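You operate a simulated robot arm through the tools that you are given. There is no shell and no other tool. Be economical: measure what you need, move in short steps, check, and stop when the job is done.

The job below is to be done with a simulated robot arm. You get a single attempt, and the scene is never put back.

Task
Wind up the desk clock, set it to five o'clock and start it.
Fine: stop it while you set it.

It is judged by the outcome, as a careful person would: the job done as asked, and still so three seconds after it is handed in. It fails if anything else is knocked over, pushed out of place, dropped, spilled or broken.

Robot
A 6-joint arm with a two-finger parallel gripper, fixed in place. Base frame: the origin is at the foot of the arm, x ahead of it, y to its left, z up; the work surface is at about z = 0.74. Units: m, degrees, N and s.
With the tool pointing down near the work surface it reaches from about 0.26 to 0.68 m from the base axis. Its first joint turns from -66.0 to 66.0 degrees. Payload 2.9 kg.
The TCP is the grasp point between the finger pads, 0.03 m short of the fingertips. In the tool frame z runs along the fingers and y along their closing line. Largest opening 0.11 m; finger width 0.02, thickness 0.01; the body of the gripper, 0.048 by 0.112 m, starts 0.055 m behind the TCP.
Orientation is that of the tool frame in the base frame, as a unit quaternion [x, y, z, w]. With the fingers straight down and closing along the base's y, the tool's x points along the base's -x, its y along +y and its z along -z.

Tools
- The arm moves only by the tool send_rows. Its argument "rows" is a list of rows, each an object of numbers (a shift or turn left out is 0, a gripper value left out holds the last): "dx", "dy", "dz": the shift along the base's x, y, z in units of 30 mm (1.0 is 30 mm); "rx", "ry", "rz": the turn, a rotation vector about the base's x, y, z in units of 5 degrees (1.0 is 5 degrees); "fingers": the closure in counts, from 0 (fully open) to 255 (shut). In form: [{"dx": .., "dy": .., "dz": .., "rx": .., "ry": .., "rz": .., "fingers": ..}, ...]. A call has 1 to 20 rows; each row shifts and turns the commanded pose from where the row before left it. A call with a number of a shift or a turn outside -1 to 1 is refused whole. Each row takes 0.2 s and may step no farther than 0.05 m and 8.6 degrees from the row before; otherwise, or with a gripper value out of range, the whole call is refused. Where a pose cannot be reached the arm comes as near as it can. A force on the tool above 50 N (or 10 N above the force at the start of the call, whichever is more), or a blocked arm, ends the call early, and 0.2 s more pass. Each finger travels about 0.108 m/s and halts on what it meets, pressing with about 32 N; the grip force reading is that of the motor and also rises with nothing between the fingers. The clock runs only during rows and for 0.2 s after the last one: add rows that do not move to give the fingers time. The reply holds the time, the measured pose of the TCP, the force on the tool along the base axes, the opening and the grip force, in the units named above and with some noise, with the torque about the TCP (base axes, N m) and any sound that the robot's microphone picked up.
- Cameras (640 x 400 px; columns grow to the right, rows downward): "scene" is fixed at [0.0589, 0.4156, 1.3952]; the picture's right is [-0.91, -0.42, 0.00], its down [-0.20, 0.42, -0.89] and it looks along [0.37, -0.80, -0.46] (base axes); focal length 316 px, centre (320, 200). "wrist" rides on the gripper at [0.072, 0.017, -0.103] in the tool frame; the picture's right is [-0.23, 0.97, 0.00], its down [-0.76, -0.18, -0.62] and it looks along [-0.61, -0.14, 0.78] (tool axes); focal length 222 px, centre (320, 200). There is no depth. A picture from a camera that has moved, and an enlarged one, comes with that camera's place and axes in the base frame and with its lens.
- grab_frame(camera): a new picture of that camera. It takes no simulated time.
- zoom(camera, box): a new picture of the part [left, top, right, bottom] of that camera's present view, enlarged. It takes no simulated time.
- finish_job(): hands the job in; it is judged then, once.

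Work in short steps. Places have to be worked out from the pictures, the camera data and where the tool is seen: move nearer, look again, correct. Check each grasp and each placing, and mend what went wrong. You have 120 turns and 68 pictures in all, those below and enlarged ones among them. Open the gripper and draw the arm clear of the work before you hand the job in, unless the task says otherwise; then end with one line.

The tools are called as name(argument=value, ...) on one line, values as JSON. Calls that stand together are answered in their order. send_rows: Moves the arm, as the interface text tells. Its arguments: {"type":"object","properties":{"rows":{"type":"array","items":{"type":"object","properties":{"dx":{"type":"number"},"dy":{"type":"number"},"dz":{"type":"number"},"rx":{"type":"number"},"ry":{"type":"number"},"rz":{"type":"number"},"fingers":{"type":"number"}}}}},"required":["rows"]} The other tools are called the same way: grab_frame (camera) takes a picture; zoom (camera, box) takes an enlarged picture of a part of a camera's view; finish_job () hands the job in.

At the start:

```text
clock: 0.0
eef_pos: [0.3325, -0.199, 1.217]
orientation: [0.0, 1.0, 0.0, 0.0]
contact_force: [0.0, 0.6, 0.3]
torque: [0.02, -0.03, 0.0]
gripper_width: 0.11
grip_force: 0.0
```

scene: 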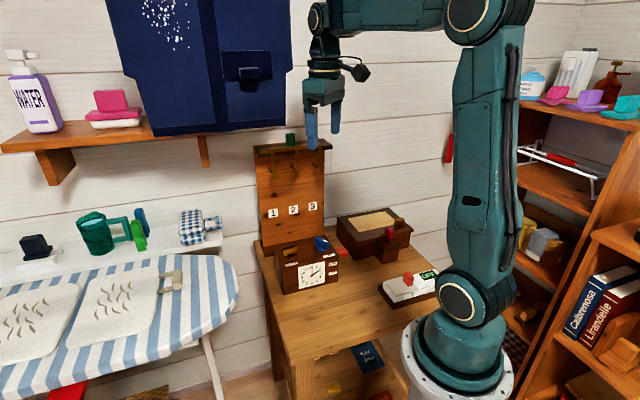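
wrist: 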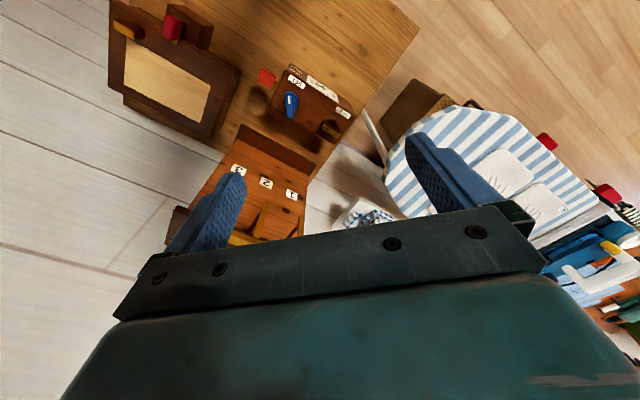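

The clock is the wooden box with a white dial on the desk; I zoom in from both cameras to see its controls.

zoom(camera="scene", box=[250, 220, 370, 300])

zoom(camera="wrist", box=[220, 50, 380, 150])

```text
5.00 times, centred on (310, 260) of scene
camera zoom: at [0.0589, 0.4156, 1.3952], right [-0.91, -0.42, 0.0], down [-0.2, 0.42, -0.89], along [0.37, -0.8, -0.46], focal length 1581 px, centre (370, -100)
```

zoom: 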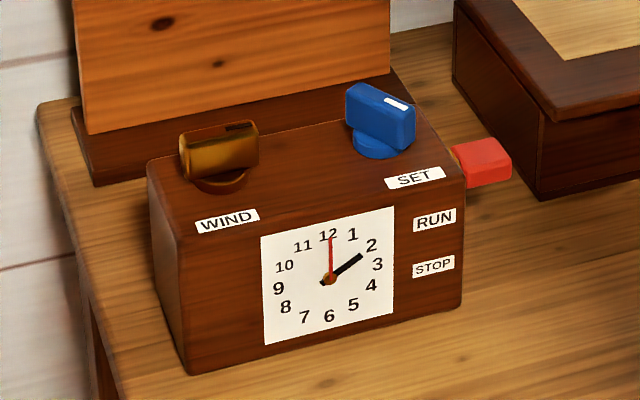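

```text
4.00 times, centred on (300, 100) of wrist
camera zoom: at [0.2615, -0.1822, 1.3211], right [0.23, 0.97, 0.0], down [0.76, -0.18, 0.62], along [0.61, -0.14, -0.78], focal length 888 px, centre (400, 600)
```

zoom: 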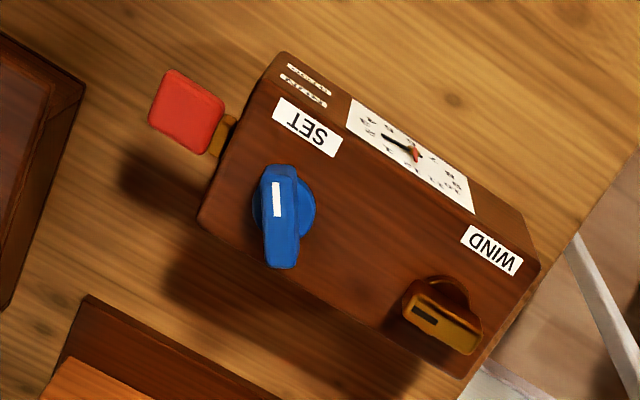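

The zooms show WIND (brass) near (0.45,-0.21,0.84), SET (blue) near (0.374,-0.275,0.85) and the red RUN/STOP lever near (0.324,-0.315,0.80); the clock is yawed about 40°. I move above the lever, turned to match, for a closer look.

send_rows(rows=[{"dx": 0, "dy": -0.4, "dz": -0.8, "rz": 0.8}, {"dx": 0, "dy": -0.4, "dz": -0.8, "rz": 0.8}, {"dx": 0, "dy": -0.4, "dz": -0.8, "rz": 0.8}, {"dx": 0, "dy": -0.4, "dz": -0.8, "rz": 0.8}, {"dx": 0, "dy": -0.4, "dz": -0.8, "rz": 0.8}, {"dx": 0, "dy": -0.4, "dz": -0.8, "rz": 0.8}, {"dx": 0, "dy": -0.4, "dz": -0.8, "rz": 0.8}, {"dx": 0, "dy": -0.4, "dz": -0.8, "rz": 0.8}, {"dx": -0.1, "dy": -0.3, "dz": -0.8, "rz": 0.8}, {"dx": -0.1, "dy": -0.3, "dz": -0.8, "rz": 0.8}, {}])

grab_frame(camera="wrist")

zoom(camera="scene", box=[250, 220, 370, 300])

```text
clock: 2.4
eef_pos: [0.3274, -0.3131, 0.9753]
orientation: [-0.343, 0.939, 0.0, 0.0]
contact_force: [0.5, 0.7, -0.5]
torque: [-0.01, -0.01, -0.01]
gripper_width: 0.1098
grip_force: 0.0
```

```text
63 pictures are left
camera wrist: at [0.2623, -0.3469, 1.0782], right [-0.45, 0.89, 0.0], down [0.7, 0.35, 0.62], along [0.56, 0.28, -0.78], focal length 222 px, centre (320, 200)
```

wrist: 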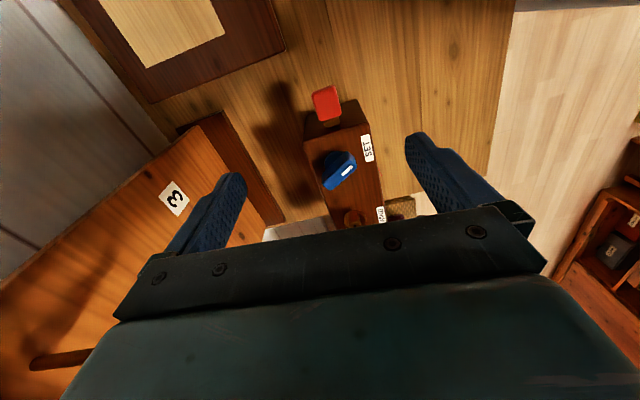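

```text
5.00 times, centred on (310, 260) of scene
camera zoom: at [0.0589, 0.4156, 1.3952], right [-0.91, -0.42, 0.0], down [-0.2, 0.42, -0.89], along [0.37, -0.8, -0.46], focal length 1581 px, centre (370, -100)
```

zoom: 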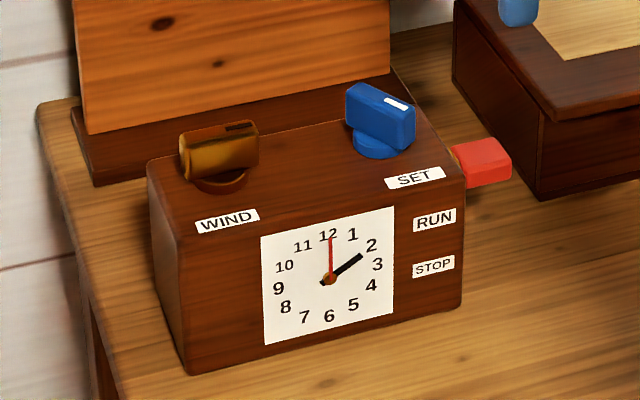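

The lever is confirmed at about (0.325,-0.310,0.804), in the RUN position, and the hands do not move. I close the fingers and descend onto the lever to push it down to STOP.

send_rows(rows=[{"dx": -0.05, "dy": 0.05, "fingers": 255}, {"dz": -0.8}, {"dz": -0.8}, {"dz": -0.8}, {"dz": -0.8}, {"dz": -0.4}, {"dz": -0.2}, {"dz": -0.2}, {"dz": -0.2}, {}])

zoom(camera="scene", box=[250, 200, 400, 300])

```text
clock: 4.6
eef_pos: [0.3251, -0.3123, 0.8518]
orientation: [-0.342, 0.94, 0.0, 0.0]
contact_force: [0.6, -0.1, -0.2]
torque: [-0.01, -0.03, -0.01]
gripper_width: 0.0003
grip_force: 31.9
```

```text
4.00 times, centred on (325, 250) of scene
camera zoom: at [0.0589, 0.4156, 1.3952], right [-0.91, -0.42, 0.0], down [-0.2, 0.42, -0.89], along [0.37, -0.8, -0.46], focal length 1265 px, centre (300, 0)
```

zoom: 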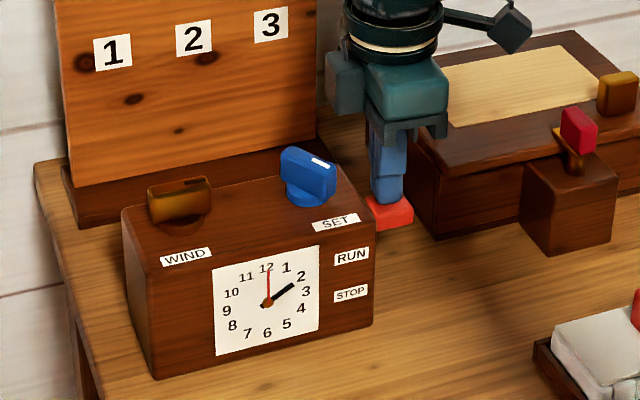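

The closed fingertips are right above the lever, no contact yet. Pushing down in small steps.

send_rows(rows=[{"dz": -0.2}, {"dz": -0.2}, {"dz": -0.2}, {"dz": -0.2}, {"dz": -0.2}, {"dz": -0.2}, {}])

zoom(camera="scene", box=[250, 200, 400, 300])

```text
clock: 6.2
eef_pos: [0.326, -0.3104, 0.8154]
orientation: [-0.343, 0.939, -0.001, 0.0]
contact_force: [-1.5, 2.4, 11.8]
torque: [0.06, 0.07, 0.05]
gripper_width: 0.0003
grip_force: 32.5
```

```text
4.00 times, centred on (325, 250) of scene
camera zoom: at [0.0588, 0.4157, 1.3952], right [-0.91, -0.42, 0.0], down [-0.2, 0.42, -0.89], along [0.37, -0.8, -0.46], focal length 1265 px, centre (300, 0)
```

zoom: 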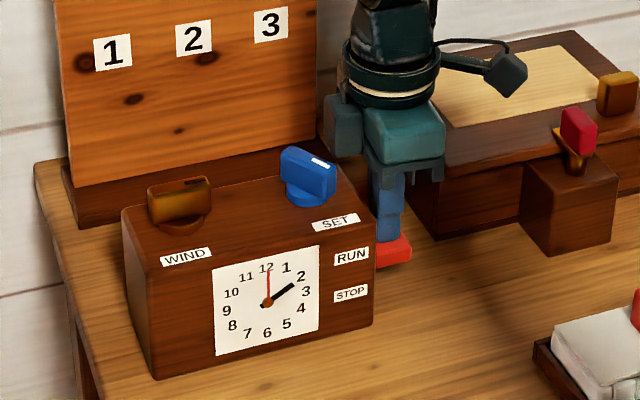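

The lever has come down about as far as the label spacing, and the force is rising. One more small push to confirm the end stop, then I lift off.

send_rows(rows=[{"dz": -0.1}, {"dz": -0.1}, {}])

send_rows(rows=[{"dz": 0.5}, {"dz": 1}, {"dz": 1}, {"dz": 1, "fingers": 0}, {}, {}])

zoom(camera="scene", box=[250, 200, 400, 300])

grab_frame(camera="wrist")

```text
clock: 6.8
eef_pos: [0.3274, -0.3129, 0.8178]
orientation: [-0.341, 0.94, -0.004, 0.003]
contact_force: [-4.9, 3.5, 17.6]
torque: [0.18, 0.22, 0.02]
gripper_width: 0.0
grip_force: 32.1
stopped in row 2: the force on the tool passed its limit at 57 N (the readings are from after the stop); the commanded pose is now the measured one
```

```text
clock: 8.2
eef_pos: [0.3262, -0.3098, 0.9175]
orientation: [-0.342, 0.94, 0.0, 0.0]
contact_force: [0.2, -0.5, -0.6]
torque: [-0.03, -0.02, 0.02]
gripper_width: 0.1101
grip_force: 0.1
```

```text
4.00 times, centred on (325, 250) of scene
camera zoom: at [0.0589, 0.4156, 1.3952], right [-0.91, -0.42, 0.0], down [-0.2, 0.42, -0.89], along [0.37, -0.8, -0.46], focal length 1265 px, centre (300, 0)
```

zoom: 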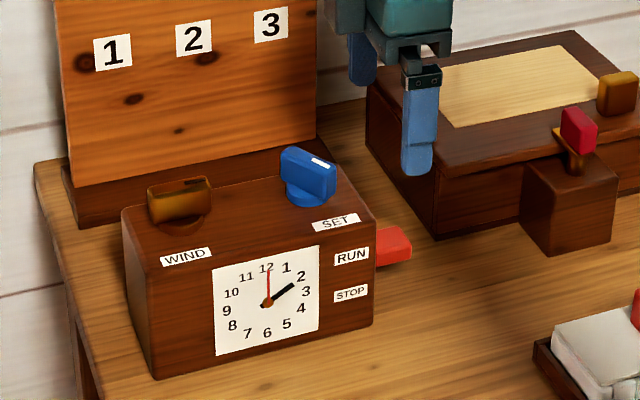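

```text
58 pictures are left
camera wrist: at [0.2601, -0.344, 1.0204], right [-0.45, 0.89, 0.0], down [0.7, 0.35, 0.62], along [0.56, 0.28, -0.78], focal length 222 px, centre (320, 200)
```

wrist: 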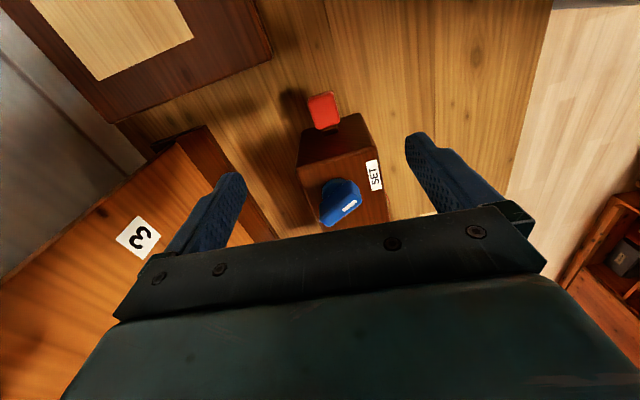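

Lever now down at STOP, clock not displaced. Next I move above the brass WIND knob near (0.45,-0.212) to see its blade angle.

send_rows(rows=[{"dz": 1}, {"dx": 0.82, "dy": 0.65}, {"dx": 0.82, "dy": 0.65}, {"dx": 0.82, "dy": 0.65}, {"dx": 0.82, "dy": 0.65}, {"dx": 0.82, "dy": 0.65}, {}])

grab_frame(camera="wrist")

zoom(camera="scene", box=[250, 200, 400, 300])

```text
clock: 9.8
eef_pos: [0.4486, -0.2139, 0.9474]
orientation: [-0.341, 0.94, 0.0, 0.0]
contact_force: [-1.4, -0.4, 0.1]
torque: [0.0, 0.01, -0.01]
gripper_width: 0.11
grip_force: 0.0
```

```text
57 pictures are left
camera wrist: at [0.3828, -0.2471, 1.0508], right [-0.45, 0.89, 0.0], down [0.7, 0.35, 0.62], along [0.56, 0.28, -0.78], focal length 222 px, centre (320, 200)
```

wrist: 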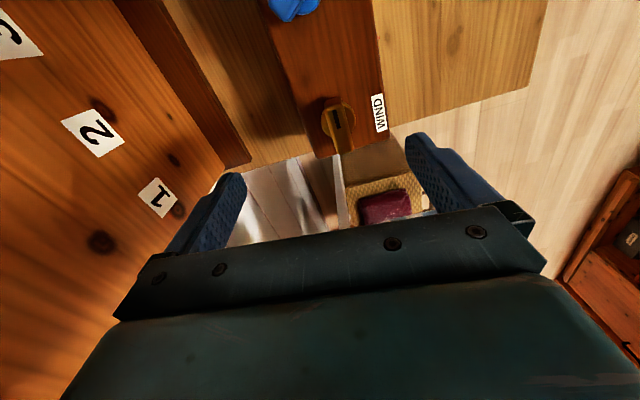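

```text
4.00 times, centred on (325, 250) of scene
camera zoom: at [0.0589, 0.4156, 1.3952], right [-0.91, -0.42, 0.0], down [-0.2, 0.42, -0.89], along [0.37, -0.8, -0.46], focal length 1265 px, centre (300, 0)
```

zoom: 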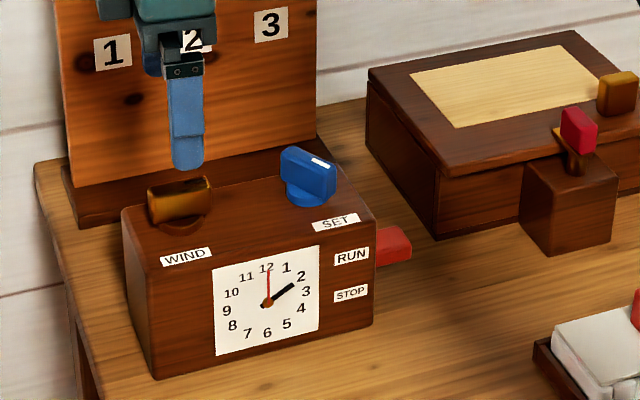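

I zoom the wrist view to measure the brass blade.

zoom(camera="wrist", box=[276, 75, 404, 155])

```text
5.00 times, centred on (340, 115) of wrist
camera zoom: at [0.3828, -0.2471, 1.0508], right [-0.45, 0.89, 0.0], down [0.7, 0.35, 0.62], along [0.56, 0.28, -0.78], focal length 1111 px, centre (220, 625)
```

zoom: 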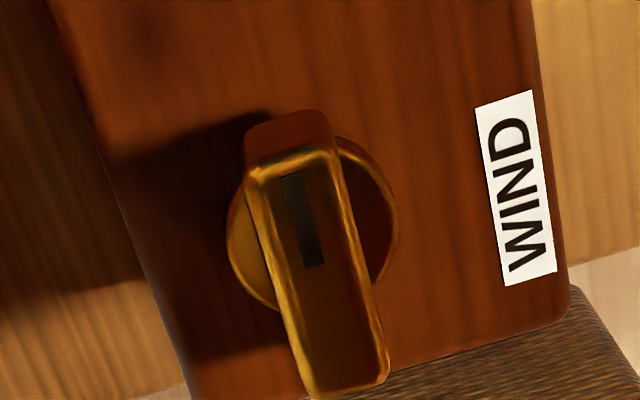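

Triangulating the two wrist views puts the brass blade at about (0.438,-0.200), top z≈0.868, yaw ≈43°. I line up above it and descend to put the tips at about 0.852, open.

send_rows(rows=[{"dx": -0.36, "dy": 0.45, "rz": 0.6}, {"dz": -0.7, "fingers": 120}, {"dz": -0.7}, {"dz": -0.5}, {"dz": -0.2}, {}])

zoom(camera="scene", box=[250, 200, 400, 300])

grab_frame(camera="wrist")

```text
clock: 11.2
eef_pos: [0.4374, -0.1998, 0.8851]
orientation: [-0.368, 0.93, -0.001, 0.001]
contact_force: [-0.2, -0.2, 0.5]
torque: [-0.03, -0.02, 0.04]
gripper_width: 0.0582
grip_force: 0.1
```

```text
4.00 times, centred on (325, 250) of scene
camera zoom: at [0.0589, 0.4156, 1.3952], right [-0.91, -0.42, 0.0], down [-0.2, 0.42, -0.89], along [0.37, -0.8, -0.46], focal length 1265 px, centre (300, 0)
```

zoom: 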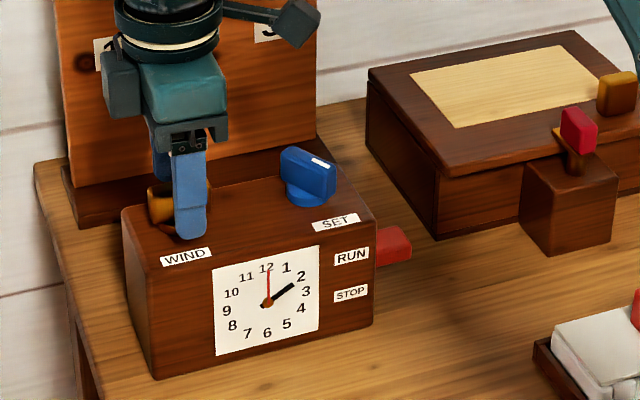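

```text
53 pictures are left
camera wrist: at [0.374, -0.2369, 0.9882], right [-0.5, 0.87, 0.0], down [0.68, 0.39, 0.62], along [0.54, 0.31, -0.78], focal length 222 px, centre (320, 200)
```

wrist: 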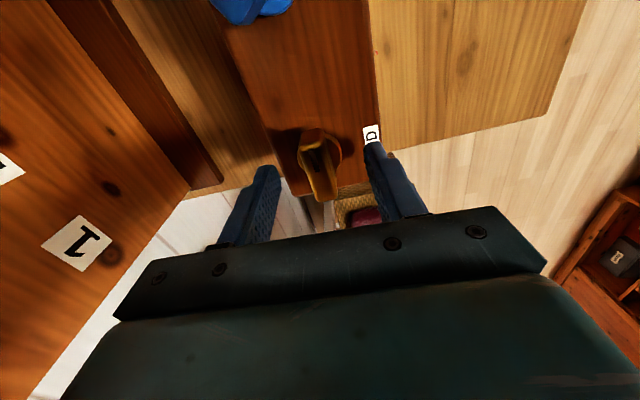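

The fingers straddle the brass blade. I lower 5 mm more and close.

send_rows(rows=[{"dz": -0.17}, {"fingers": 255}, {}, {}, {}])

grab_frame(camera="wrist")

```text
clock: 12.4
eef_pos: [0.4376, -0.2002, 0.8802]
orientation: [-0.366, 0.93, 0.0, 0.001]
contact_force: [-1.9, 2.0, 4.0]
torque: [0.01, 0.2, 0.0]
gripper_width: 0.0156
grip_force: 44.7
```

```text
52 pictures are left
camera wrist: at [0.3742, -0.237, 0.9836], right [-0.5, 0.87, 0.0], down [0.68, 0.39, 0.62], along [0.54, 0.31, -0.78], focal length 222 px, centre (320, 200)
```

wrist: 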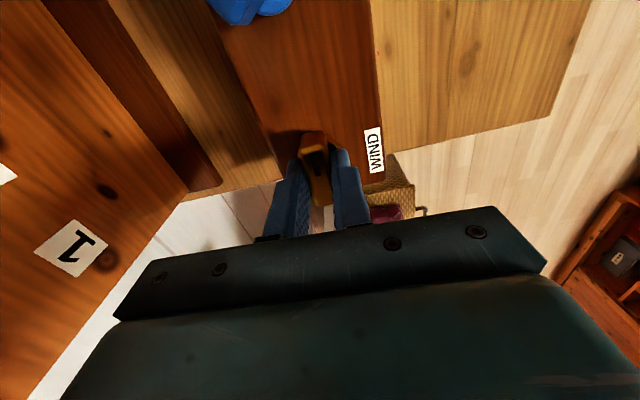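

The blade is gripped (15.6 mm). I try turning clockwise in small steps and watch torque.

send_rows(rows=[{"rz": -0.8}, {"rz": -0.8}, {"rz": -0.8}, {"rz": -0.8}, {"rz": -0.8}, {}])

```text
clock: 13.8
eef_pos: [0.4382, -0.2002, 0.8799]
orientation: [-0.198, 0.98, 0.0, 0.0]
contact_force: [-7.6, 4.4, 12.5]
torque: [0.43, -0.16, 0.03]
gripper_width: 0.0159
grip_force: 44.9
```

zoom(camera="scene", box=[250, 200, 400, 300])

zoom(camera="wrist", box=[240, 60, 432, 180])

```text
4.00 times, centred on (325, 250) of scene
camera zoom: at [0.0586, 0.4157, 1.3952], right [-0.91, -0.42, 0.0], down [-0.2, 0.42, -0.89], along [0.37, -0.8, -0.46], focal length 1265 px, centre (300, 0)
```

zoom: 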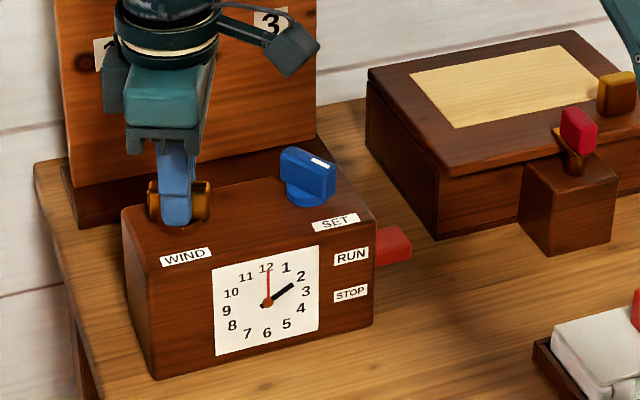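

```text
3.33 times, centred on (336, 120) of wrist
camera zoom: at [0.3654, -0.2127, 0.9836], right [-0.17, 0.99, 0.0], down [0.77, 0.13, 0.62], along [0.61, 0.11, -0.78], focal length 740 px, centre (267, 467)
```

zoom: 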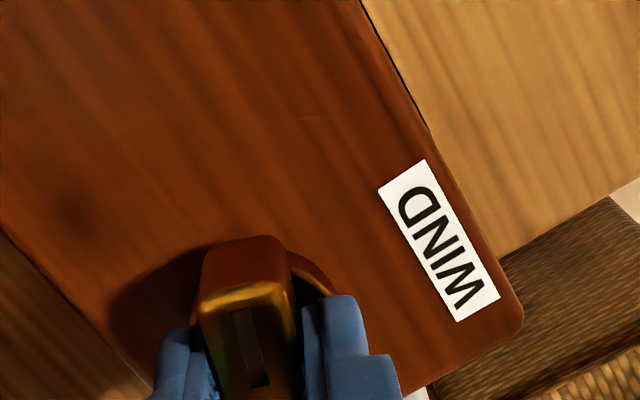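

The knob turned 20° with the tool and the clock stayed put. Continuing clockwise by 70° more.

send_rows(rows=[{"rz": -1}, {"rz": -1}, {"rz": -1}, {"rz": -1}, {"rz": -1}, {"rz": -1}, {"rz": -1}, {"rz": -1}, {"rz": -1}, {"rz": -1}, {"rz": -1}, {"rz": -1}, {"rz": -1}, {"rz": -1}, {}])

zoom(camera="scene", box=[250, 200, 400, 300])

```text
clock: 17.0
eef_pos: [0.4395, -0.2015, 0.8797]
orientation: [0.4, 0.916, 0.0, 0.001]
contact_force: [8.3, 2.8, 5.0]
torque: [0.58, 0.3, 0.0]
gripper_width: 0.0157
grip_force: 45.1
```

```text
4.00 times, centred on (325, 250) of scene
camera zoom: at [0.0591, 0.4156, 1.3952], right [-0.91, -0.42, 0.0], down [-0.2, 0.42, -0.89], along [0.37, -0.8, -0.46], focal length 1265 px, centre (300, 0)
```

zoom: 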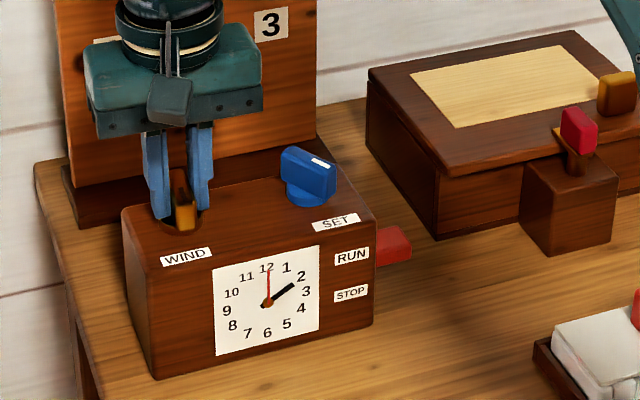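

Still turning smoothly, yaw about -47°. I keep winding another 60° while watching for a sound or a stop.

send_rows(rows=[{"rz": -1}, {"rz": -1}, {"rz": -1}, {"rz": -1}, {"rz": -1}, {"rz": -1}, {"rz": -1}, {"rz": -1}, {"rz": -1}, {"rz": -1}, {"rz": -1}, {"rz": -1}, {}])

zoom(camera="scene", box=[250, 200, 400, 300])

```text
clock: 19.8
eef_pos: [0.4377, -0.2, 0.881]
orientation: [0.804, 0.594, 0.0, 0.0]
contact_force: [2.4, -0.8, 1.4]
torque: [-0.14, -0.13, -0.02]
gripper_width: 0.0157
grip_force: 44.7
```

```text
4.00 times, centred on (325, 250) of scene
camera zoom: at [0.059, 0.4156, 1.3952], right [-0.91, -0.42, 0.0], down [-0.2, 0.42, -0.89], along [0.37, -0.8, -0.46], focal length 1265 px, centre (300, 0)
```

zoom: 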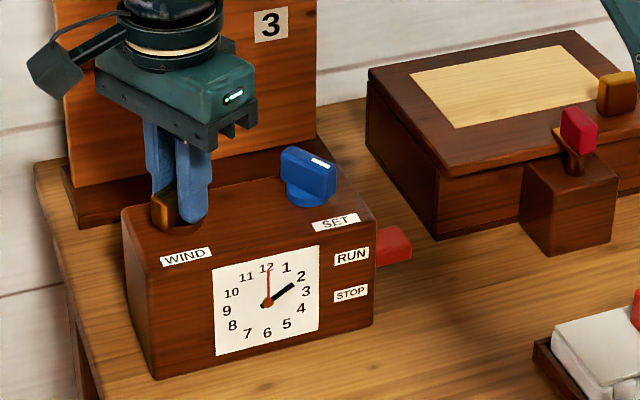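

Yaw about -107°, still free. Continuing another 60°.

send_rows(rows=[{"rz": -1}, {"rz": -1}, {"rz": -1}, {"rz": -1}, {"rz": -1}, {"rz": -1}, {"rz": -1}, {"rz": -1}, {"rz": -1}, {"rz": -1}, {"rz": -1}, {"rz": -1}, {}])

grab_frame(camera="wrist")

zoom(camera="scene", box=[250, 200, 400, 300])

```text
clock: 22.6
eef_pos: [0.4366, -0.1996, 0.8801]
orientation: [0.994, 0.113, -0.001, -0.002]
contact_force: [-17.9, -1.1, 12.7]
torque: [-0.41, 0.94, -0.02]
gripper_width: 0.0158
grip_force: 45.2
```

```text
47 pictures are left
camera wrist: at [0.5126, -0.2009, 0.9834], right [0.0, -1.0, 0.0], down [-0.78, 0.0, 0.62], along [-0.62, 0.0, -0.78], focal length 222 px, centre (320, 200)
```

wrist: 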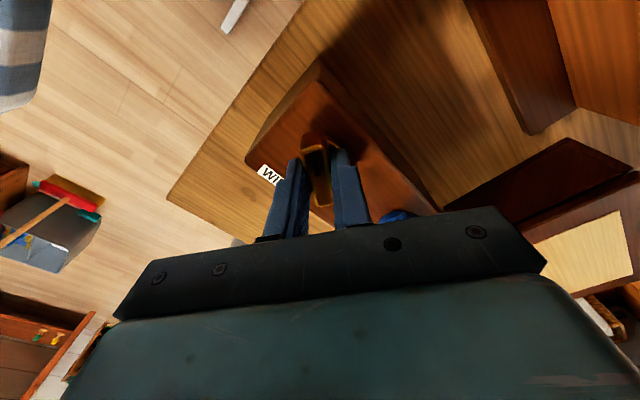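

```text
4.00 times, centred on (325, 250) of scene
camera zoom: at [0.0584, 0.4156, 1.3952], right [-0.91, -0.42, 0.0], down [-0.2, 0.42, -0.89], along [0.37, -0.8, -0.46], focal length 1265 px, centre (300, 0)
```

zoom: 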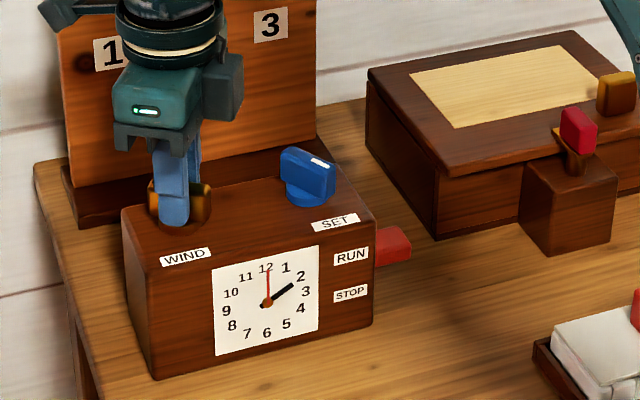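

Turned 210° so far; side load is growing from slight off-axis grip. I release, rewind the wrist by 180° with fingers open, and re-grip.

send_rows(rows=[{"fingers": 120}, {}, {"dz": 0.6}, {"dz": 0.6}, {"dz": 0.3}, {}])

send_rows(rows=[{"rz": 1}, {"rz": 1}, {"rz": 1}, {"rz": 1}, {"rz": 1}, {"rz": 1}, {"rz": 1}, {"rz": 1}, {"rz": 1}, {"rz": 1}, {"rz": 1}, {"rz": 1}, {"rz": 1}, {"rz": 1}, {"rz": 1}, {"rz": 1}, {"rz": 1}, {"rz": 1}, {"rz": 1}, {"rz": 1}])

send_rows(rows=[{"rz": 1}, {"rz": 1}, {"rz": 1}, {"rz": 1}, {"rz": 1}, {"rz": 1}, {"rz": 1}, {"rz": 1}, {"rz": 1}, {"rz": 1}, {"rz": 1}, {"rz": 1}, {"rz": 1}, {"rz": 1}, {"rz": 1}, {"rz": 1}, {}])

grab_frame(camera="wrist")

zoom(camera="scene", box=[250, 200, 400, 300])

```text
clock: 24.0
eef_pos: [0.4378, -0.1993, 0.9253]
orientation: [0.994, 0.113, 0.0, 0.0]
contact_force: [-0.2, 0.1, 0.3]
torque: [-0.05, -0.01, -0.01]
gripper_width: 0.0579
grip_force: 0.0
```

```text
clock: 28.2
eef_pos: [0.4378, -0.1997, 0.9244]
orientation: [0.551, 0.835, 0.0, 0.0]
contact_force: [-0.5, 0.4, -0.3]
torque: [0.01, 0.04, 0.01]
gripper_width: 0.0582
grip_force: 0.0
```

```text
clock: 31.8
eef_pos: [0.4381, -0.1992, 0.9244]
orientation: [-0.114, 0.993, -0.001, 0.0]
contact_force: [-0.2, -0.4, -0.3]
torque: [0.03, 0.0, 0.0]
gripper_width: 0.0584
grip_force: 0.1
```

```text
45 pictures are left
camera wrist: at [0.3639, -0.1999, 1.0279], right [0.0, 1.0, 0.0], down [0.78, 0.0, 0.62], along [0.62, 0.0, -0.78], focal length 222 px, centre (320, 200)
```

wrist: 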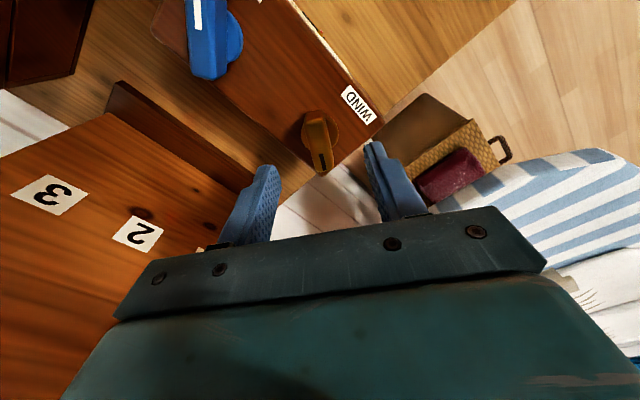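

```text
4.00 times, centred on (325, 250) of scene
camera zoom: at [0.0589, 0.4156, 1.3952], right [-0.91, -0.42, 0.0], down [-0.2, 0.42, -0.89], along [0.37, -0.8, -0.46], focal length 1265 px, centre (300, 0)
```

zoom: 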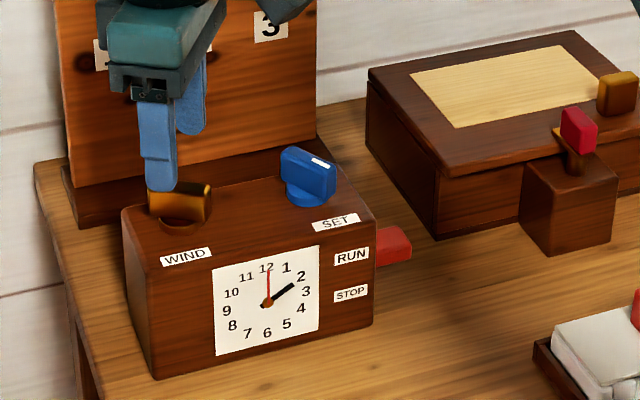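

The knob held its turned position (mark now on the other end). I shift 1.5 mm in -x to sit nearer the axis, descend, re-grip and wind on.

send_rows(rows=[{"dx": -0.05, "dy": -0.03, "dz": -0.5}, {"dz": -0.5}, {"dz": -0.48}, {"fingers": 255}, {}, {}, {}])

send_rows(rows=[{"rz": -1}, {"rz": -1}, {"rz": -1}, {"rz": -1}, {"rz": -1}, {"rz": -1}, {"rz": -1}, {"rz": -1}, {"rz": -1}, {"rz": -1}, {"rz": -1}, {"rz": -1}, {"rz": -1}, {"rz": -1}, {"rz": -1}, {"rz": -1}, {"rz": -1}, {"rz": -1}, {}])

```text
clock: 33.4
eef_pos: [0.4367, -0.201, 0.8807]
orientation: [-0.114, 0.993, 0.0, 0.0]
contact_force: [-2.9, 6.3, 1.2]
torque: [0.25, -0.54, 0.01]
gripper_width: 0.0159
grip_force: 45.7
```

```text
clock: 37.4
eef_pos: [0.4375, -0.2002, 0.8815]
orientation: [0.622, 0.783, 0.001, 0.0]
contact_force: [5.6, 22.0, 3.5]
torque: [0.36, 0.08, 0.0]
gripper_width: 0.0161
grip_force: 45.1
```

Still turning with no stop or sound; a sideways load along y has built up. I ease the pose 1.2 mm in +y and continue.

send_rows(rows=[{"dy": 0.04}, {"rz": -1}, {"rz": -1}, {"rz": -1}, {"rz": -1}, {"rz": -1}, {"rz": -1}, {"rz": -1}, {"rz": -1}, {"rz": -1}, {}])

send_rows(rows=[{"rz": -1}, {"rz": -1}, {"rz": -1}, {"rz": -1}, {"rz": -1}, {"rz": -1}, {"rz": -1}, {"rz": -1}, {"rz": -1}, {}])

grab_frame(camera="wrist")

zoom(camera="scene", box=[250, 200, 400, 300])

```text
clock: 39.8
eef_pos: [0.4376, -0.1982, 0.8818]
orientation: [0.874, 0.485, 0.001, 0.0]
contact_force: [19.9, 7.5, -12.9]
torque: [-0.1, -0.25, 0.02]
gripper_width: 0.0156
grip_force: 44.4
```

```text
clock: 42.0
eef_pos: [0.4372, -0.2006, 0.882]
orientation: [0.993, 0.114, 0.002, 0.0]
contact_force: [14.4, -7.5, 0.0]
torque: [-0.1, -0.08, 2.33]
gripper_width: 0.029
grip_force: 45.1
```

```text
43 pictures are left
camera wrist: at [0.5124, -0.2003, 0.9849], right [0.0, -1.0, 0.0], down [-0.78, 0.0, 0.62], along [-0.62, 0.0, -0.78], focal length 222 px, centre (320, 200)
```

wrist: 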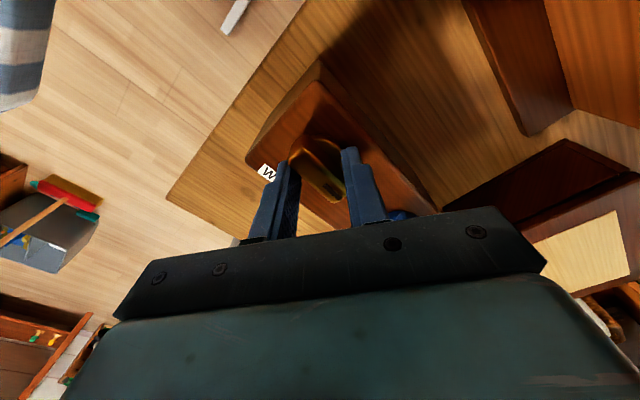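

```text
4.00 times, centred on (325, 250) of scene
camera zoom: at [0.0593, 0.4154, 1.3953], right [-0.91, -0.42, 0.0], down [-0.2, 0.42, -0.89], along [0.37, -0.8, -0.46], focal length 1265 px, centre (300, 0)
```

zoom: 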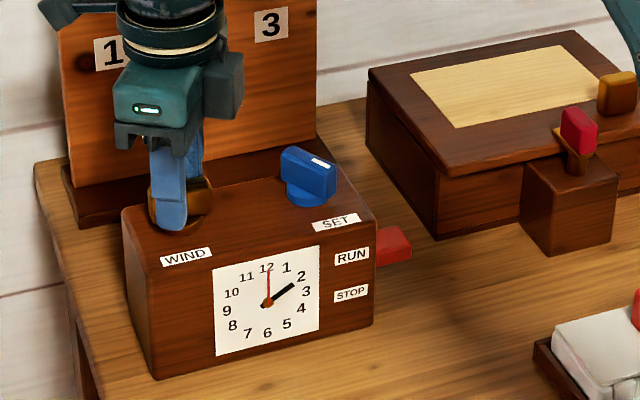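

The knob has hit its end stop at about 360° total (torque 2.3 N m, fingers slipped on the blade), so it is fully wound. I release right away and lift.

send_rows(rows=[{"fingers": 100}, {"rz": 0.5}, {"dz": 0.7}, {"dz": 0.8}, {"dz": 0.8}, {"dz": 0.5}, {}])

zoom(camera="scene", box=[250, 200, 400, 300])

```text
clock: 43.6
eef_pos: [0.4371, -0.1996, 0.9642]
orientation: [0.991, 0.135, -0.001, -0.001]
contact_force: [-0.2, -0.5, -0.3]
torque: [-0.03, -0.04, -0.02]
gripper_width: 0.067
grip_force: 0.0
```

```text
4.00 times, centred on (325, 250) of scene
camera zoom: at [0.0589, 0.4156, 1.3952], right [-0.91, -0.42, 0.0], down [-0.2, 0.42, -0.89], along [0.37, -0.8, -0.46], focal length 1265 px, centre (300, 0)
```

zoom: 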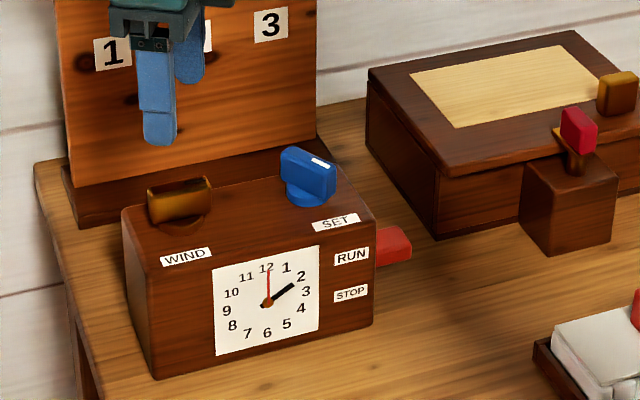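

Wound and holding. Triangulation puts the SET knob at about (0.371,-0.267,0.86) with blade yaw about -17°; I move above it while rotating the wrist back.

send_rows(rows=[{"rz": 1, "dx": -0.15, "dy": -0.15}, {"rz": 1, "dx": -0.15, "dy": -0.15}, {"rz": 1, "dx": -0.15, "dy": -0.15}, {"rz": 1, "dx": -0.15, "dy": -0.15}, {"rz": 1, "dx": -0.15, "dy": -0.15}, {"rz": 1, "dx": -0.15, "dy": -0.15}, {"rz": 1, "dx": -0.15, "dy": -0.15}, {"rz": 1, "dx": -0.15, "dy": -0.15}, {"rz": 1, "dx": -0.15, "dy": -0.15}, {"rz": 1, "dx": -0.15, "dy": -0.15}, {"rz": 1, "dx": -0.15, "dy": -0.15}, {"rz": 1, "dx": -0.15, "dy": -0.15}, {"rz": 1, "dx": -0.15, "dy": -0.15}, {"rz": 1, "dx": -0.15, "dy": -0.15}, {"rz": 1, "dx": -0.1, "dy": -0.15}])

send_rows(rows=[{"rz": 1}, {"rz": 1}, {"rz": 1}, {"rz": 1}, {"rz": 1}, {"rz": 1}, {"rz": 1}, {"rz": 1}, {"rz": 1}, {"rz": 1}, {"rz": 1}, {"rz": 1}, {"rz": 1}, {"rz": 1}, {"rz": 0.5}, {}])

zoom(camera="wrist", box=[256, 70, 416, 170])

```text
clock: 46.8
eef_pos: [0.3698, -0.2668, 0.9639]
orientation: [0.703, 0.711, -0.001, 0.0]
contact_force: [0.1, -0.3, -0.2]
torque: [0.03, 0.0, -0.01]
gripper_width: 0.0669
grip_force: 0.0
```

```text
clock: 50.2
eef_pos: [0.3707, -0.2684, 0.9647]
orientation: [0.147, 0.989, 0.0, 0.0]
contact_force: [0.0, 0.0, 0.3]
torque: [0.0, 0.0, -0.04]
gripper_width: 0.0672
grip_force: 0.0
```

```text
4.00 times, centred on (336, 120) of wrist
camera zoom: at [0.3069, -0.2306, 1.0683], right [0.5, 0.87, 0.0], down [0.68, -0.39, 0.62], along [0.54, -0.31, -0.78], focal length 888 px, centre (256, 520)
```

zoom: 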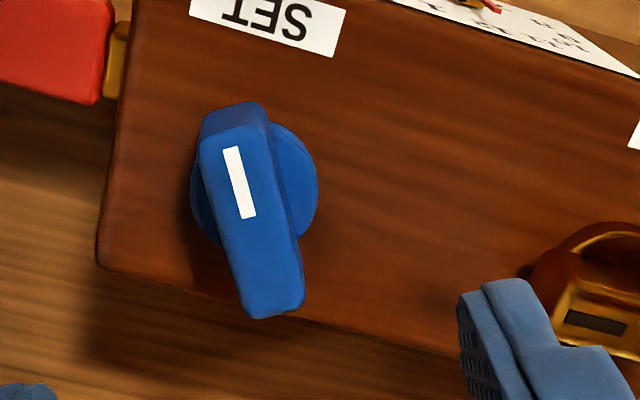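

Blade centre (0.3715,-0.268), yaw -17°, matching the tool. I descend and grip.

send_rows(rows=[{"dz": -0.8}, {"dz": -0.8}, {"dz": -0.7}, {"dz": -0.3}, {"dz": -0.19}, {"fingers": 255}, {}, {}, {}])

send_rows(rows=[{"rz": -1}, {"rz": -1}, {"rz": -1}, {"rz": -1}, {"rz": -1}, {"rz": -1}, {}])

zoom(camera="scene", box=[250, 200, 400, 300])

```text
clock: 52.2
eef_pos: [0.3722, -0.2692, 0.8819]
orientation: [0.148, 0.989, -0.001, 0.0]
contact_force: [1.1, -2.5, -7.0]
torque: [-0.18, -0.75, 0.02]
gripper_width: 0.016
grip_force: 45.0
```

```text
clock: 53.8
eef_pos: [0.3717, -0.2701, 0.8798]
orientation: [0.401, 0.916, -0.002, 0.001]
contact_force: [2.0, -19.5, -3.8]
torque: [0.26, 0.38, -0.02]
gripper_width: 0.0158
grip_force: 45.0
```

```text
4.00 times, centred on (325, 250) of scene
camera zoom: at [0.059, 0.415, 1.3954], right [-0.91, -0.42, 0.0], down [-0.2, 0.42, -0.89], along [0.37, -0.8, -0.46], focal length 1265 px, centre (300, 0)
```

zoom: 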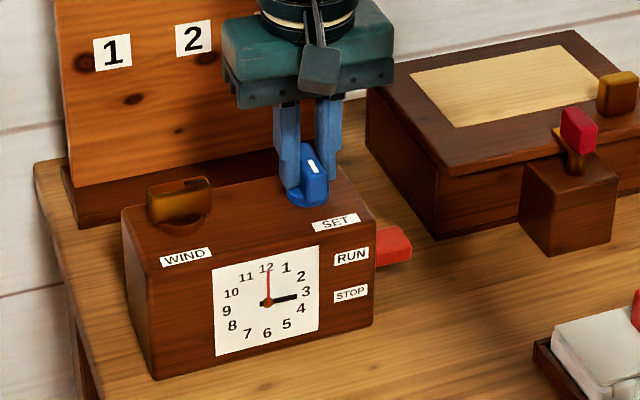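

30° of knob moved the hour hand from 2 to 3, so 60° more clockwise. I ease 1.2 mm in -y to unload and continue.

send_rows(rows=[{"dy": -0.04}, {"rz": -1}, {"rz": -1}, {"rz": -1}, {"rz": -1}, {"rz": -1}, {"rz": -1}, {"rz": -1}, {"rz": -1}, {"rz": -1}, {"rz": -1}, {"rz": -1}, {"rz": -1}, {}])

zoom(camera="scene", box=[290, 250, 350, 290])

```text
clock: 56.8
eef_pos: [0.3698, -0.2698, 0.8818]
orientation: [0.804, 0.594, -0.001, 0.0]
contact_force: [-15.3, -11.4, 15.8]
torque: [0.22, -0.04, 0.04]
gripper_width: 0.0159
grip_force: 44.7
```

```text
10.00 times, centred on (320, 270) of scene
camera zoom: at [0.0584, 0.4154, 1.3953], right [-0.91, -0.42, 0.0], down [-0.2, 0.42, -0.89], along [0.37, -0.8, -0.46], focal length 3162 px, centre (320, -500)
```

zoom: 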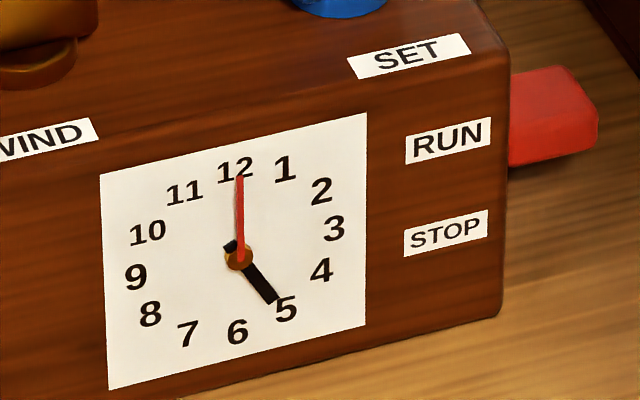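

The hour hand is at about 5; I zoom more tightly to judge its angle precisely.

zoom(camera="scene", box=[299, 260, 329, 280])

```text
16.00 times, centred on (314, 270) of scene
camera zoom: at [0.0584, 0.4154, 1.3953], right [-0.91, -0.42, 0.0], down [-0.2, 0.42, -0.89], along [0.37, -0.8, -0.46], focal length 5060 px, centre (416, -920)
```

zoom: 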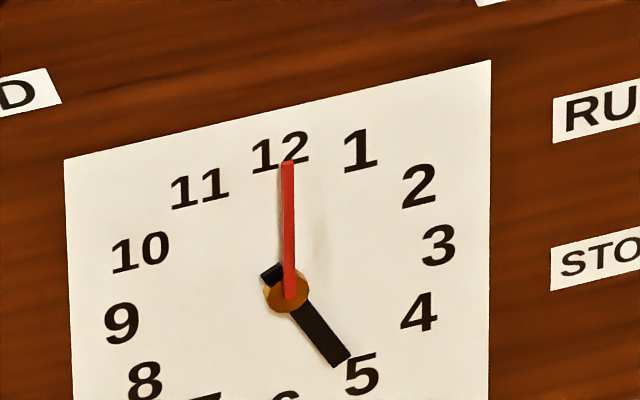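

Using the hand's axis (tip to tail) in the dial's own skewed frame, it is 30.2° from 6, i.e. exactly at 5. I release and lift.

send_rows(rows=[{"fingers": 120}, {}, {"dz": 0.6}, {"dz": 0.8}, {"dz": 0.8}, {"dz": 0.6}, {}])

zoom(camera="scene", box=[299, 260, 329, 280])

```text
clock: 58.4
eef_pos: [0.37, -0.2674, 0.9635]
orientation: [0.804, 0.595, -0.001, -0.001]
contact_force: [0.1, -0.4, -0.5]
torque: [0.01, 0.0, 0.04]
gripper_width: 0.058
grip_force: 0.0
```

```text
16.00 times, centred on (314, 270) of scene
camera zoom: at [0.0589, 0.4156, 1.3952], right [-0.91, -0.42, 0.0], down [-0.2, 0.42, -0.89], along [0.37, -0.8, -0.46], focal length 5060 px, centre (416, -920)
```

zoom: 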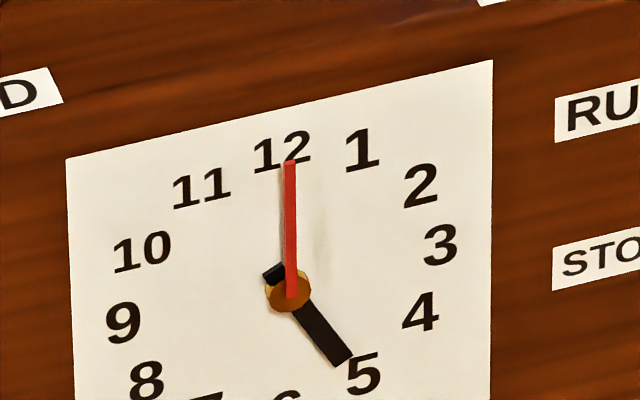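

Time holds at 5. Now I go above the lever with the earlier orientation (yaw 40°) to grip it and lift it to RUN.

send_rows(rows=[{"rz": 1, "dx": -0.1, "dy": -0.1}, {"rz": 1, "dx": -0.1, "dy": -0.1}, {"rz": 1, "dx": -0.1, "dy": -0.1}, {"rz": 1, "dx": -0.1, "dy": -0.1}, {"rz": 1, "dx": -0.1, "dy": -0.1}, {"rz": 1, "dx": -0.1, "dy": -0.1}, {"rz": 1, "dx": -0.1, "dy": -0.1}, {"rz": 1, "dx": -0.1, "dy": -0.1}, {"rz": 1, "dx": -0.1, "dy": -0.1}, {"rz": 1, "dx": -0.1, "dy": -0.1}, {"rz": 1, "dx": -0.1, "dy": -0.1}, {"rz": 1, "dx": -0.1, "dy": -0.1}, {"rz": 1, "dx": -0.1, "dy": -0.1}, {"rz": 1, "dx": -0.1, "dy": -0.1}, {"rz": 1, "dx": -0.1, "dy": 0}])

send_rows(rows=[{"rz": 1}, {"rz": 1}, {"rz": 1}, {"rz": 1}, {"rz": 1}, {"rz": 1}, {"rz": 1}, {"rz": 1}, {"rz": 1}, {"rz": 1}, {"rz": 1}, {"rz": 1}, {"rz": 1}, {"rz": 1}, {"rz": 0.8}, {}])

zoom(camera="wrist", box=[256, 60, 416, 160])

```text
clock: 61.6
eef_pos: [0.3256, -0.3111, 0.965]
orientation: [0.275, 0.961, -0.001, 0.0]
contact_force: [-0.2, 0.1, 0.7]
torque: [0.02, 0.0, -0.01]
gripper_width: 0.058
grip_force: 0.2
```

```text
clock: 65.0
eef_pos: [0.3263, -0.3123, 0.9642]
orientation: [-0.36, 0.933, 0.0, 0.0]
contact_force: [-0.1, -0.3, 0.1]
torque: [0.01, 0.01, -0.02]
gripper_width: 0.0582
grip_force: 0.0
```

```text
4.00 times, centred on (336, 110) of wrist
camera zoom: at [0.2613, -0.3469, 1.0685], right [-0.48, 0.88, 0.0], down [0.68, 0.38, 0.62], along [0.55, 0.3, -0.78], focal length 888 px, centre (256, 560)
```

zoom: 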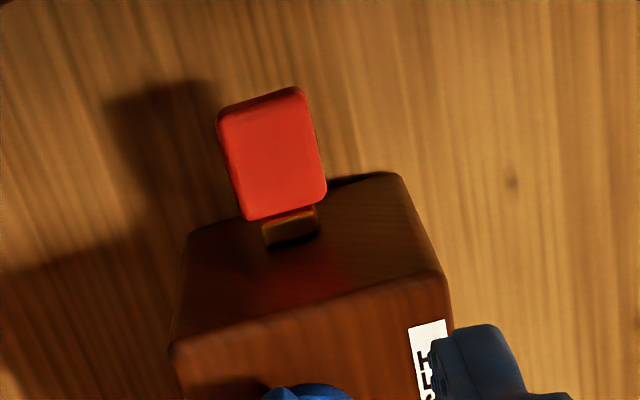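

Lever at about (0.324,-0.308), top about 0.787. I align, descend in open state with the fingers astride it to TCP z≈0.80, and check.

send_rows(rows=[{"dx": -0.07, "dy": 0.13}, {"dz": -0.9}, {"dz": -0.9}, {"dz": -0.9}, {"dz": -0.9}, {"dz": -0.9}, {"dz": -0.5}, {"dz": -0.3}, {"dz": -0.17}, {}])

zoom(camera="scene", box=[290, 200, 410, 280])

zoom(camera="wrist", box=[224, 80, 448, 220])

```text
clock: 66.8
eef_pos: [0.3266, -0.3077, 0.8138]
orientation: [-0.36, 0.933, -0.004, 0.004]
contact_force: [-0.6, 0.3, 5.5]
torque: [0.18, -0.26, 0.02]
gripper_width: 0.0582
grip_force: 0.1
stopped in row 8: the force on the tool passed its limit at 69 N (the readings are from after the stop); the commanded pose is now the measured one
```

```text
5.00 times, centred on (350, 240) of scene
camera zoom: at [0.0589, 0.4156, 1.3952], right [-0.91, -0.42, 0.0], down [-0.2, 0.42, -0.89], along [0.37, -0.8, -0.46], focal length 1581 px, centre (170, 0)
```

zoom: 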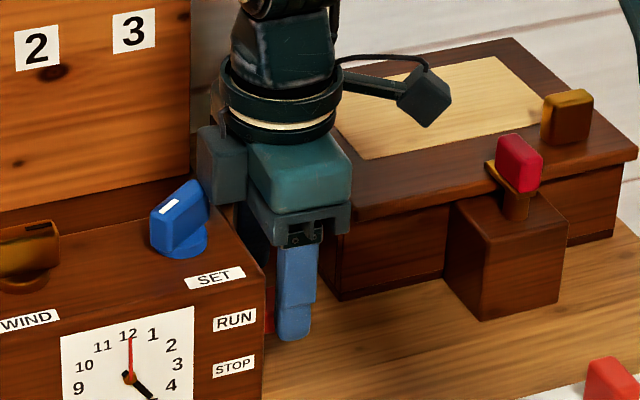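

```text
2.86 times, centred on (336, 150) of wrist
camera zoom: at [0.2613, -0.3439, 0.9163], right [-0.49, 0.87, -0.01], down [0.68, 0.38, 0.63], along [0.55, 0.3, -0.78], focal length 635 px, centre (274, 343)
```

zoom: 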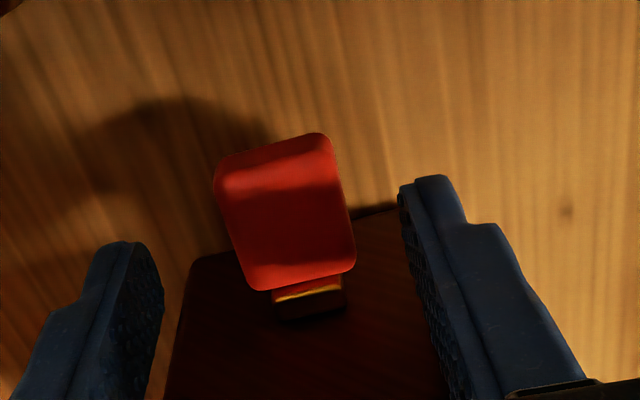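

The descent met something at the same height as the earlier push (z≈0.814): the grey block on the clock-facing side of the gripper appears to come down on the SET knob. I lift and turn the gripper 180° so that block faces away, then check the hand.

send_rows(rows=[{"dz": 0.6}, {"dz": 1}, {"dz": 1}, {"dz": 1}, {"dz": 1}, {"rz": -1}, {"rz": -1}, {"rz": -1}, {"rz": -1}, {"rz": -1}, {"rz": -1}, {"rz": -1}, {"rz": -1}, {"rz": -1}, {"rz": -1}, {"rz": -1}, {"rz": -1}, {"rz": -1}, {"rz": -1}, {"rz": -1}])

send_rows(rows=[{"rz": -1}, {"rz": -1}, {"rz": -1}, {"rz": -1}, {"rz": -1}, {"rz": -1}, {"rz": -1}, {"rz": -1}, {"rz": -1}, {"rz": -1}, {"rz": -1}, {"rz": -1}, {"rz": -1}, {"rz": -1}, {"rz": -1}, {"rz": -1}, {"rz": -1}, {"rz": -1}, {"rz": -1}, {"rz": -1}])

send_rows(rows=[{"rz": -1}, {}])

zoom(camera="wrist", box=[224, 60, 416, 180])

zoom(camera="scene", box=[280, 225, 370, 285])

```text
clock: 71.0
eef_pos: [0.3264, -0.3081, 0.9504]
orientation: [0.282, 0.959, -0.004, 0.0]
contact_force: [-0.4, 0.6, -0.8]
torque: [0.02, -0.03, -0.03]
gripper_width: 0.0581
grip_force: 0.2
```

```text
clock: 75.2
eef_pos: [0.326, -0.3072, 0.9516]
orientation: [0.917, 0.399, -0.002, -0.003]
contact_force: [0.4, -0.5, -0.2]
torque: [-0.01, 0.02, -0.05]
gripper_width: 0.0583
grip_force: 0.0
```

```text
clock: 75.8
eef_pos: [0.3269, -0.3074, 0.9507]
orientation: [0.933, 0.36, -0.003, -0.004]
contact_force: [-0.6, -1.2, -0.7]
torque: [-0.02, 0.03, -0.01]
gripper_width: 0.0583
grip_force: 0.0
```

```text
3.33 times, centred on (320, 120) of wrist
camera zoom: at [0.3924, -0.2718, 1.0536], right [0.49, -0.87, -0.01], down [-0.68, -0.38, 0.63], along [-0.55, -0.3, -0.78], focal length 740 px, centre (320, 467)
```

zoom: 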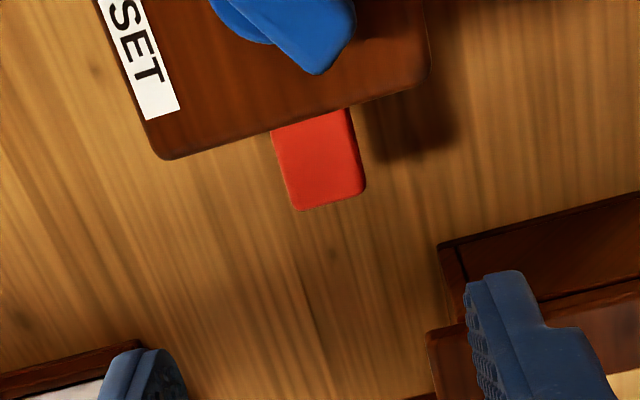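

```text
6.67 times, centred on (325, 255) of scene
camera zoom: at [0.0589, 0.4156, 1.3952], right [-0.91, -0.42, 0.0], down [-0.2, 0.42, -0.89], along [0.37, -0.8, -0.46], focal length 2108 px, centre (287, -167)
```

zoom: 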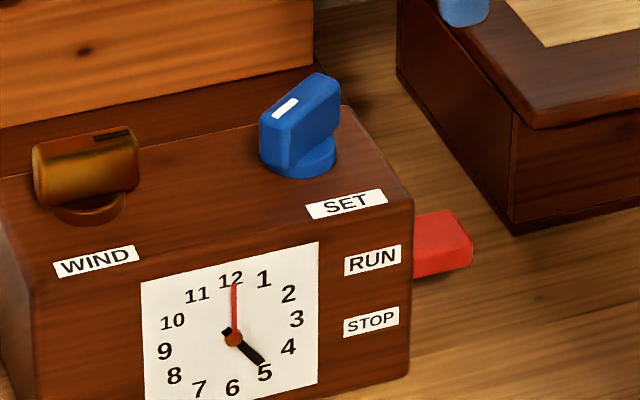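

The collision nudged the SET knob back: the hand now reads about 4:45 (38° from 6). I go back to the SET knob and re-set it before starting.

send_rows(rows=[{"rz": 1, "dx": 0.18, "dy": 0.17}, {"rz": 1, "dx": 0.18, "dy": 0.17}, {"rz": 1, "dx": 0.18, "dy": 0.17}, {"rz": 1, "dx": 0.18, "dy": 0.17}, {"rz": 1, "dx": 0.18, "dy": 0.17}, {"rz": 1, "dx": 0.18, "dy": 0.17}, {"rz": 1, "dx": 0.18, "dy": 0.17}, {"rz": 0.7, "dx": 0.18, "dy": 0.15}, {}])

zoom(camera="wrist", box=[224, 60, 416, 180])

```text
clock: 77.8
eef_pos: [0.3689, -0.2673, 0.951]
orientation: [0.762, 0.648, -0.004, -0.002]
contact_force: [-0.7, 0.5, 0.7]
torque: [-0.02, 0.02, -0.01]
gripper_width: 0.0579
grip_force: 0.1
```

```text
3.33 times, centred on (320, 120) of wrist
camera zoom: at [0.3995, -0.1984, 1.0537], right [0.92, -0.38, -0.01], down [-0.29, -0.72, 0.63], along [-0.24, -0.58, -0.78], focal length 740 px, centre (320, 467)
```

zoom: 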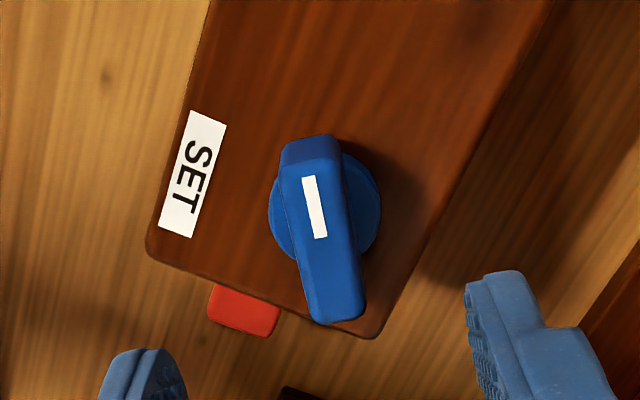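

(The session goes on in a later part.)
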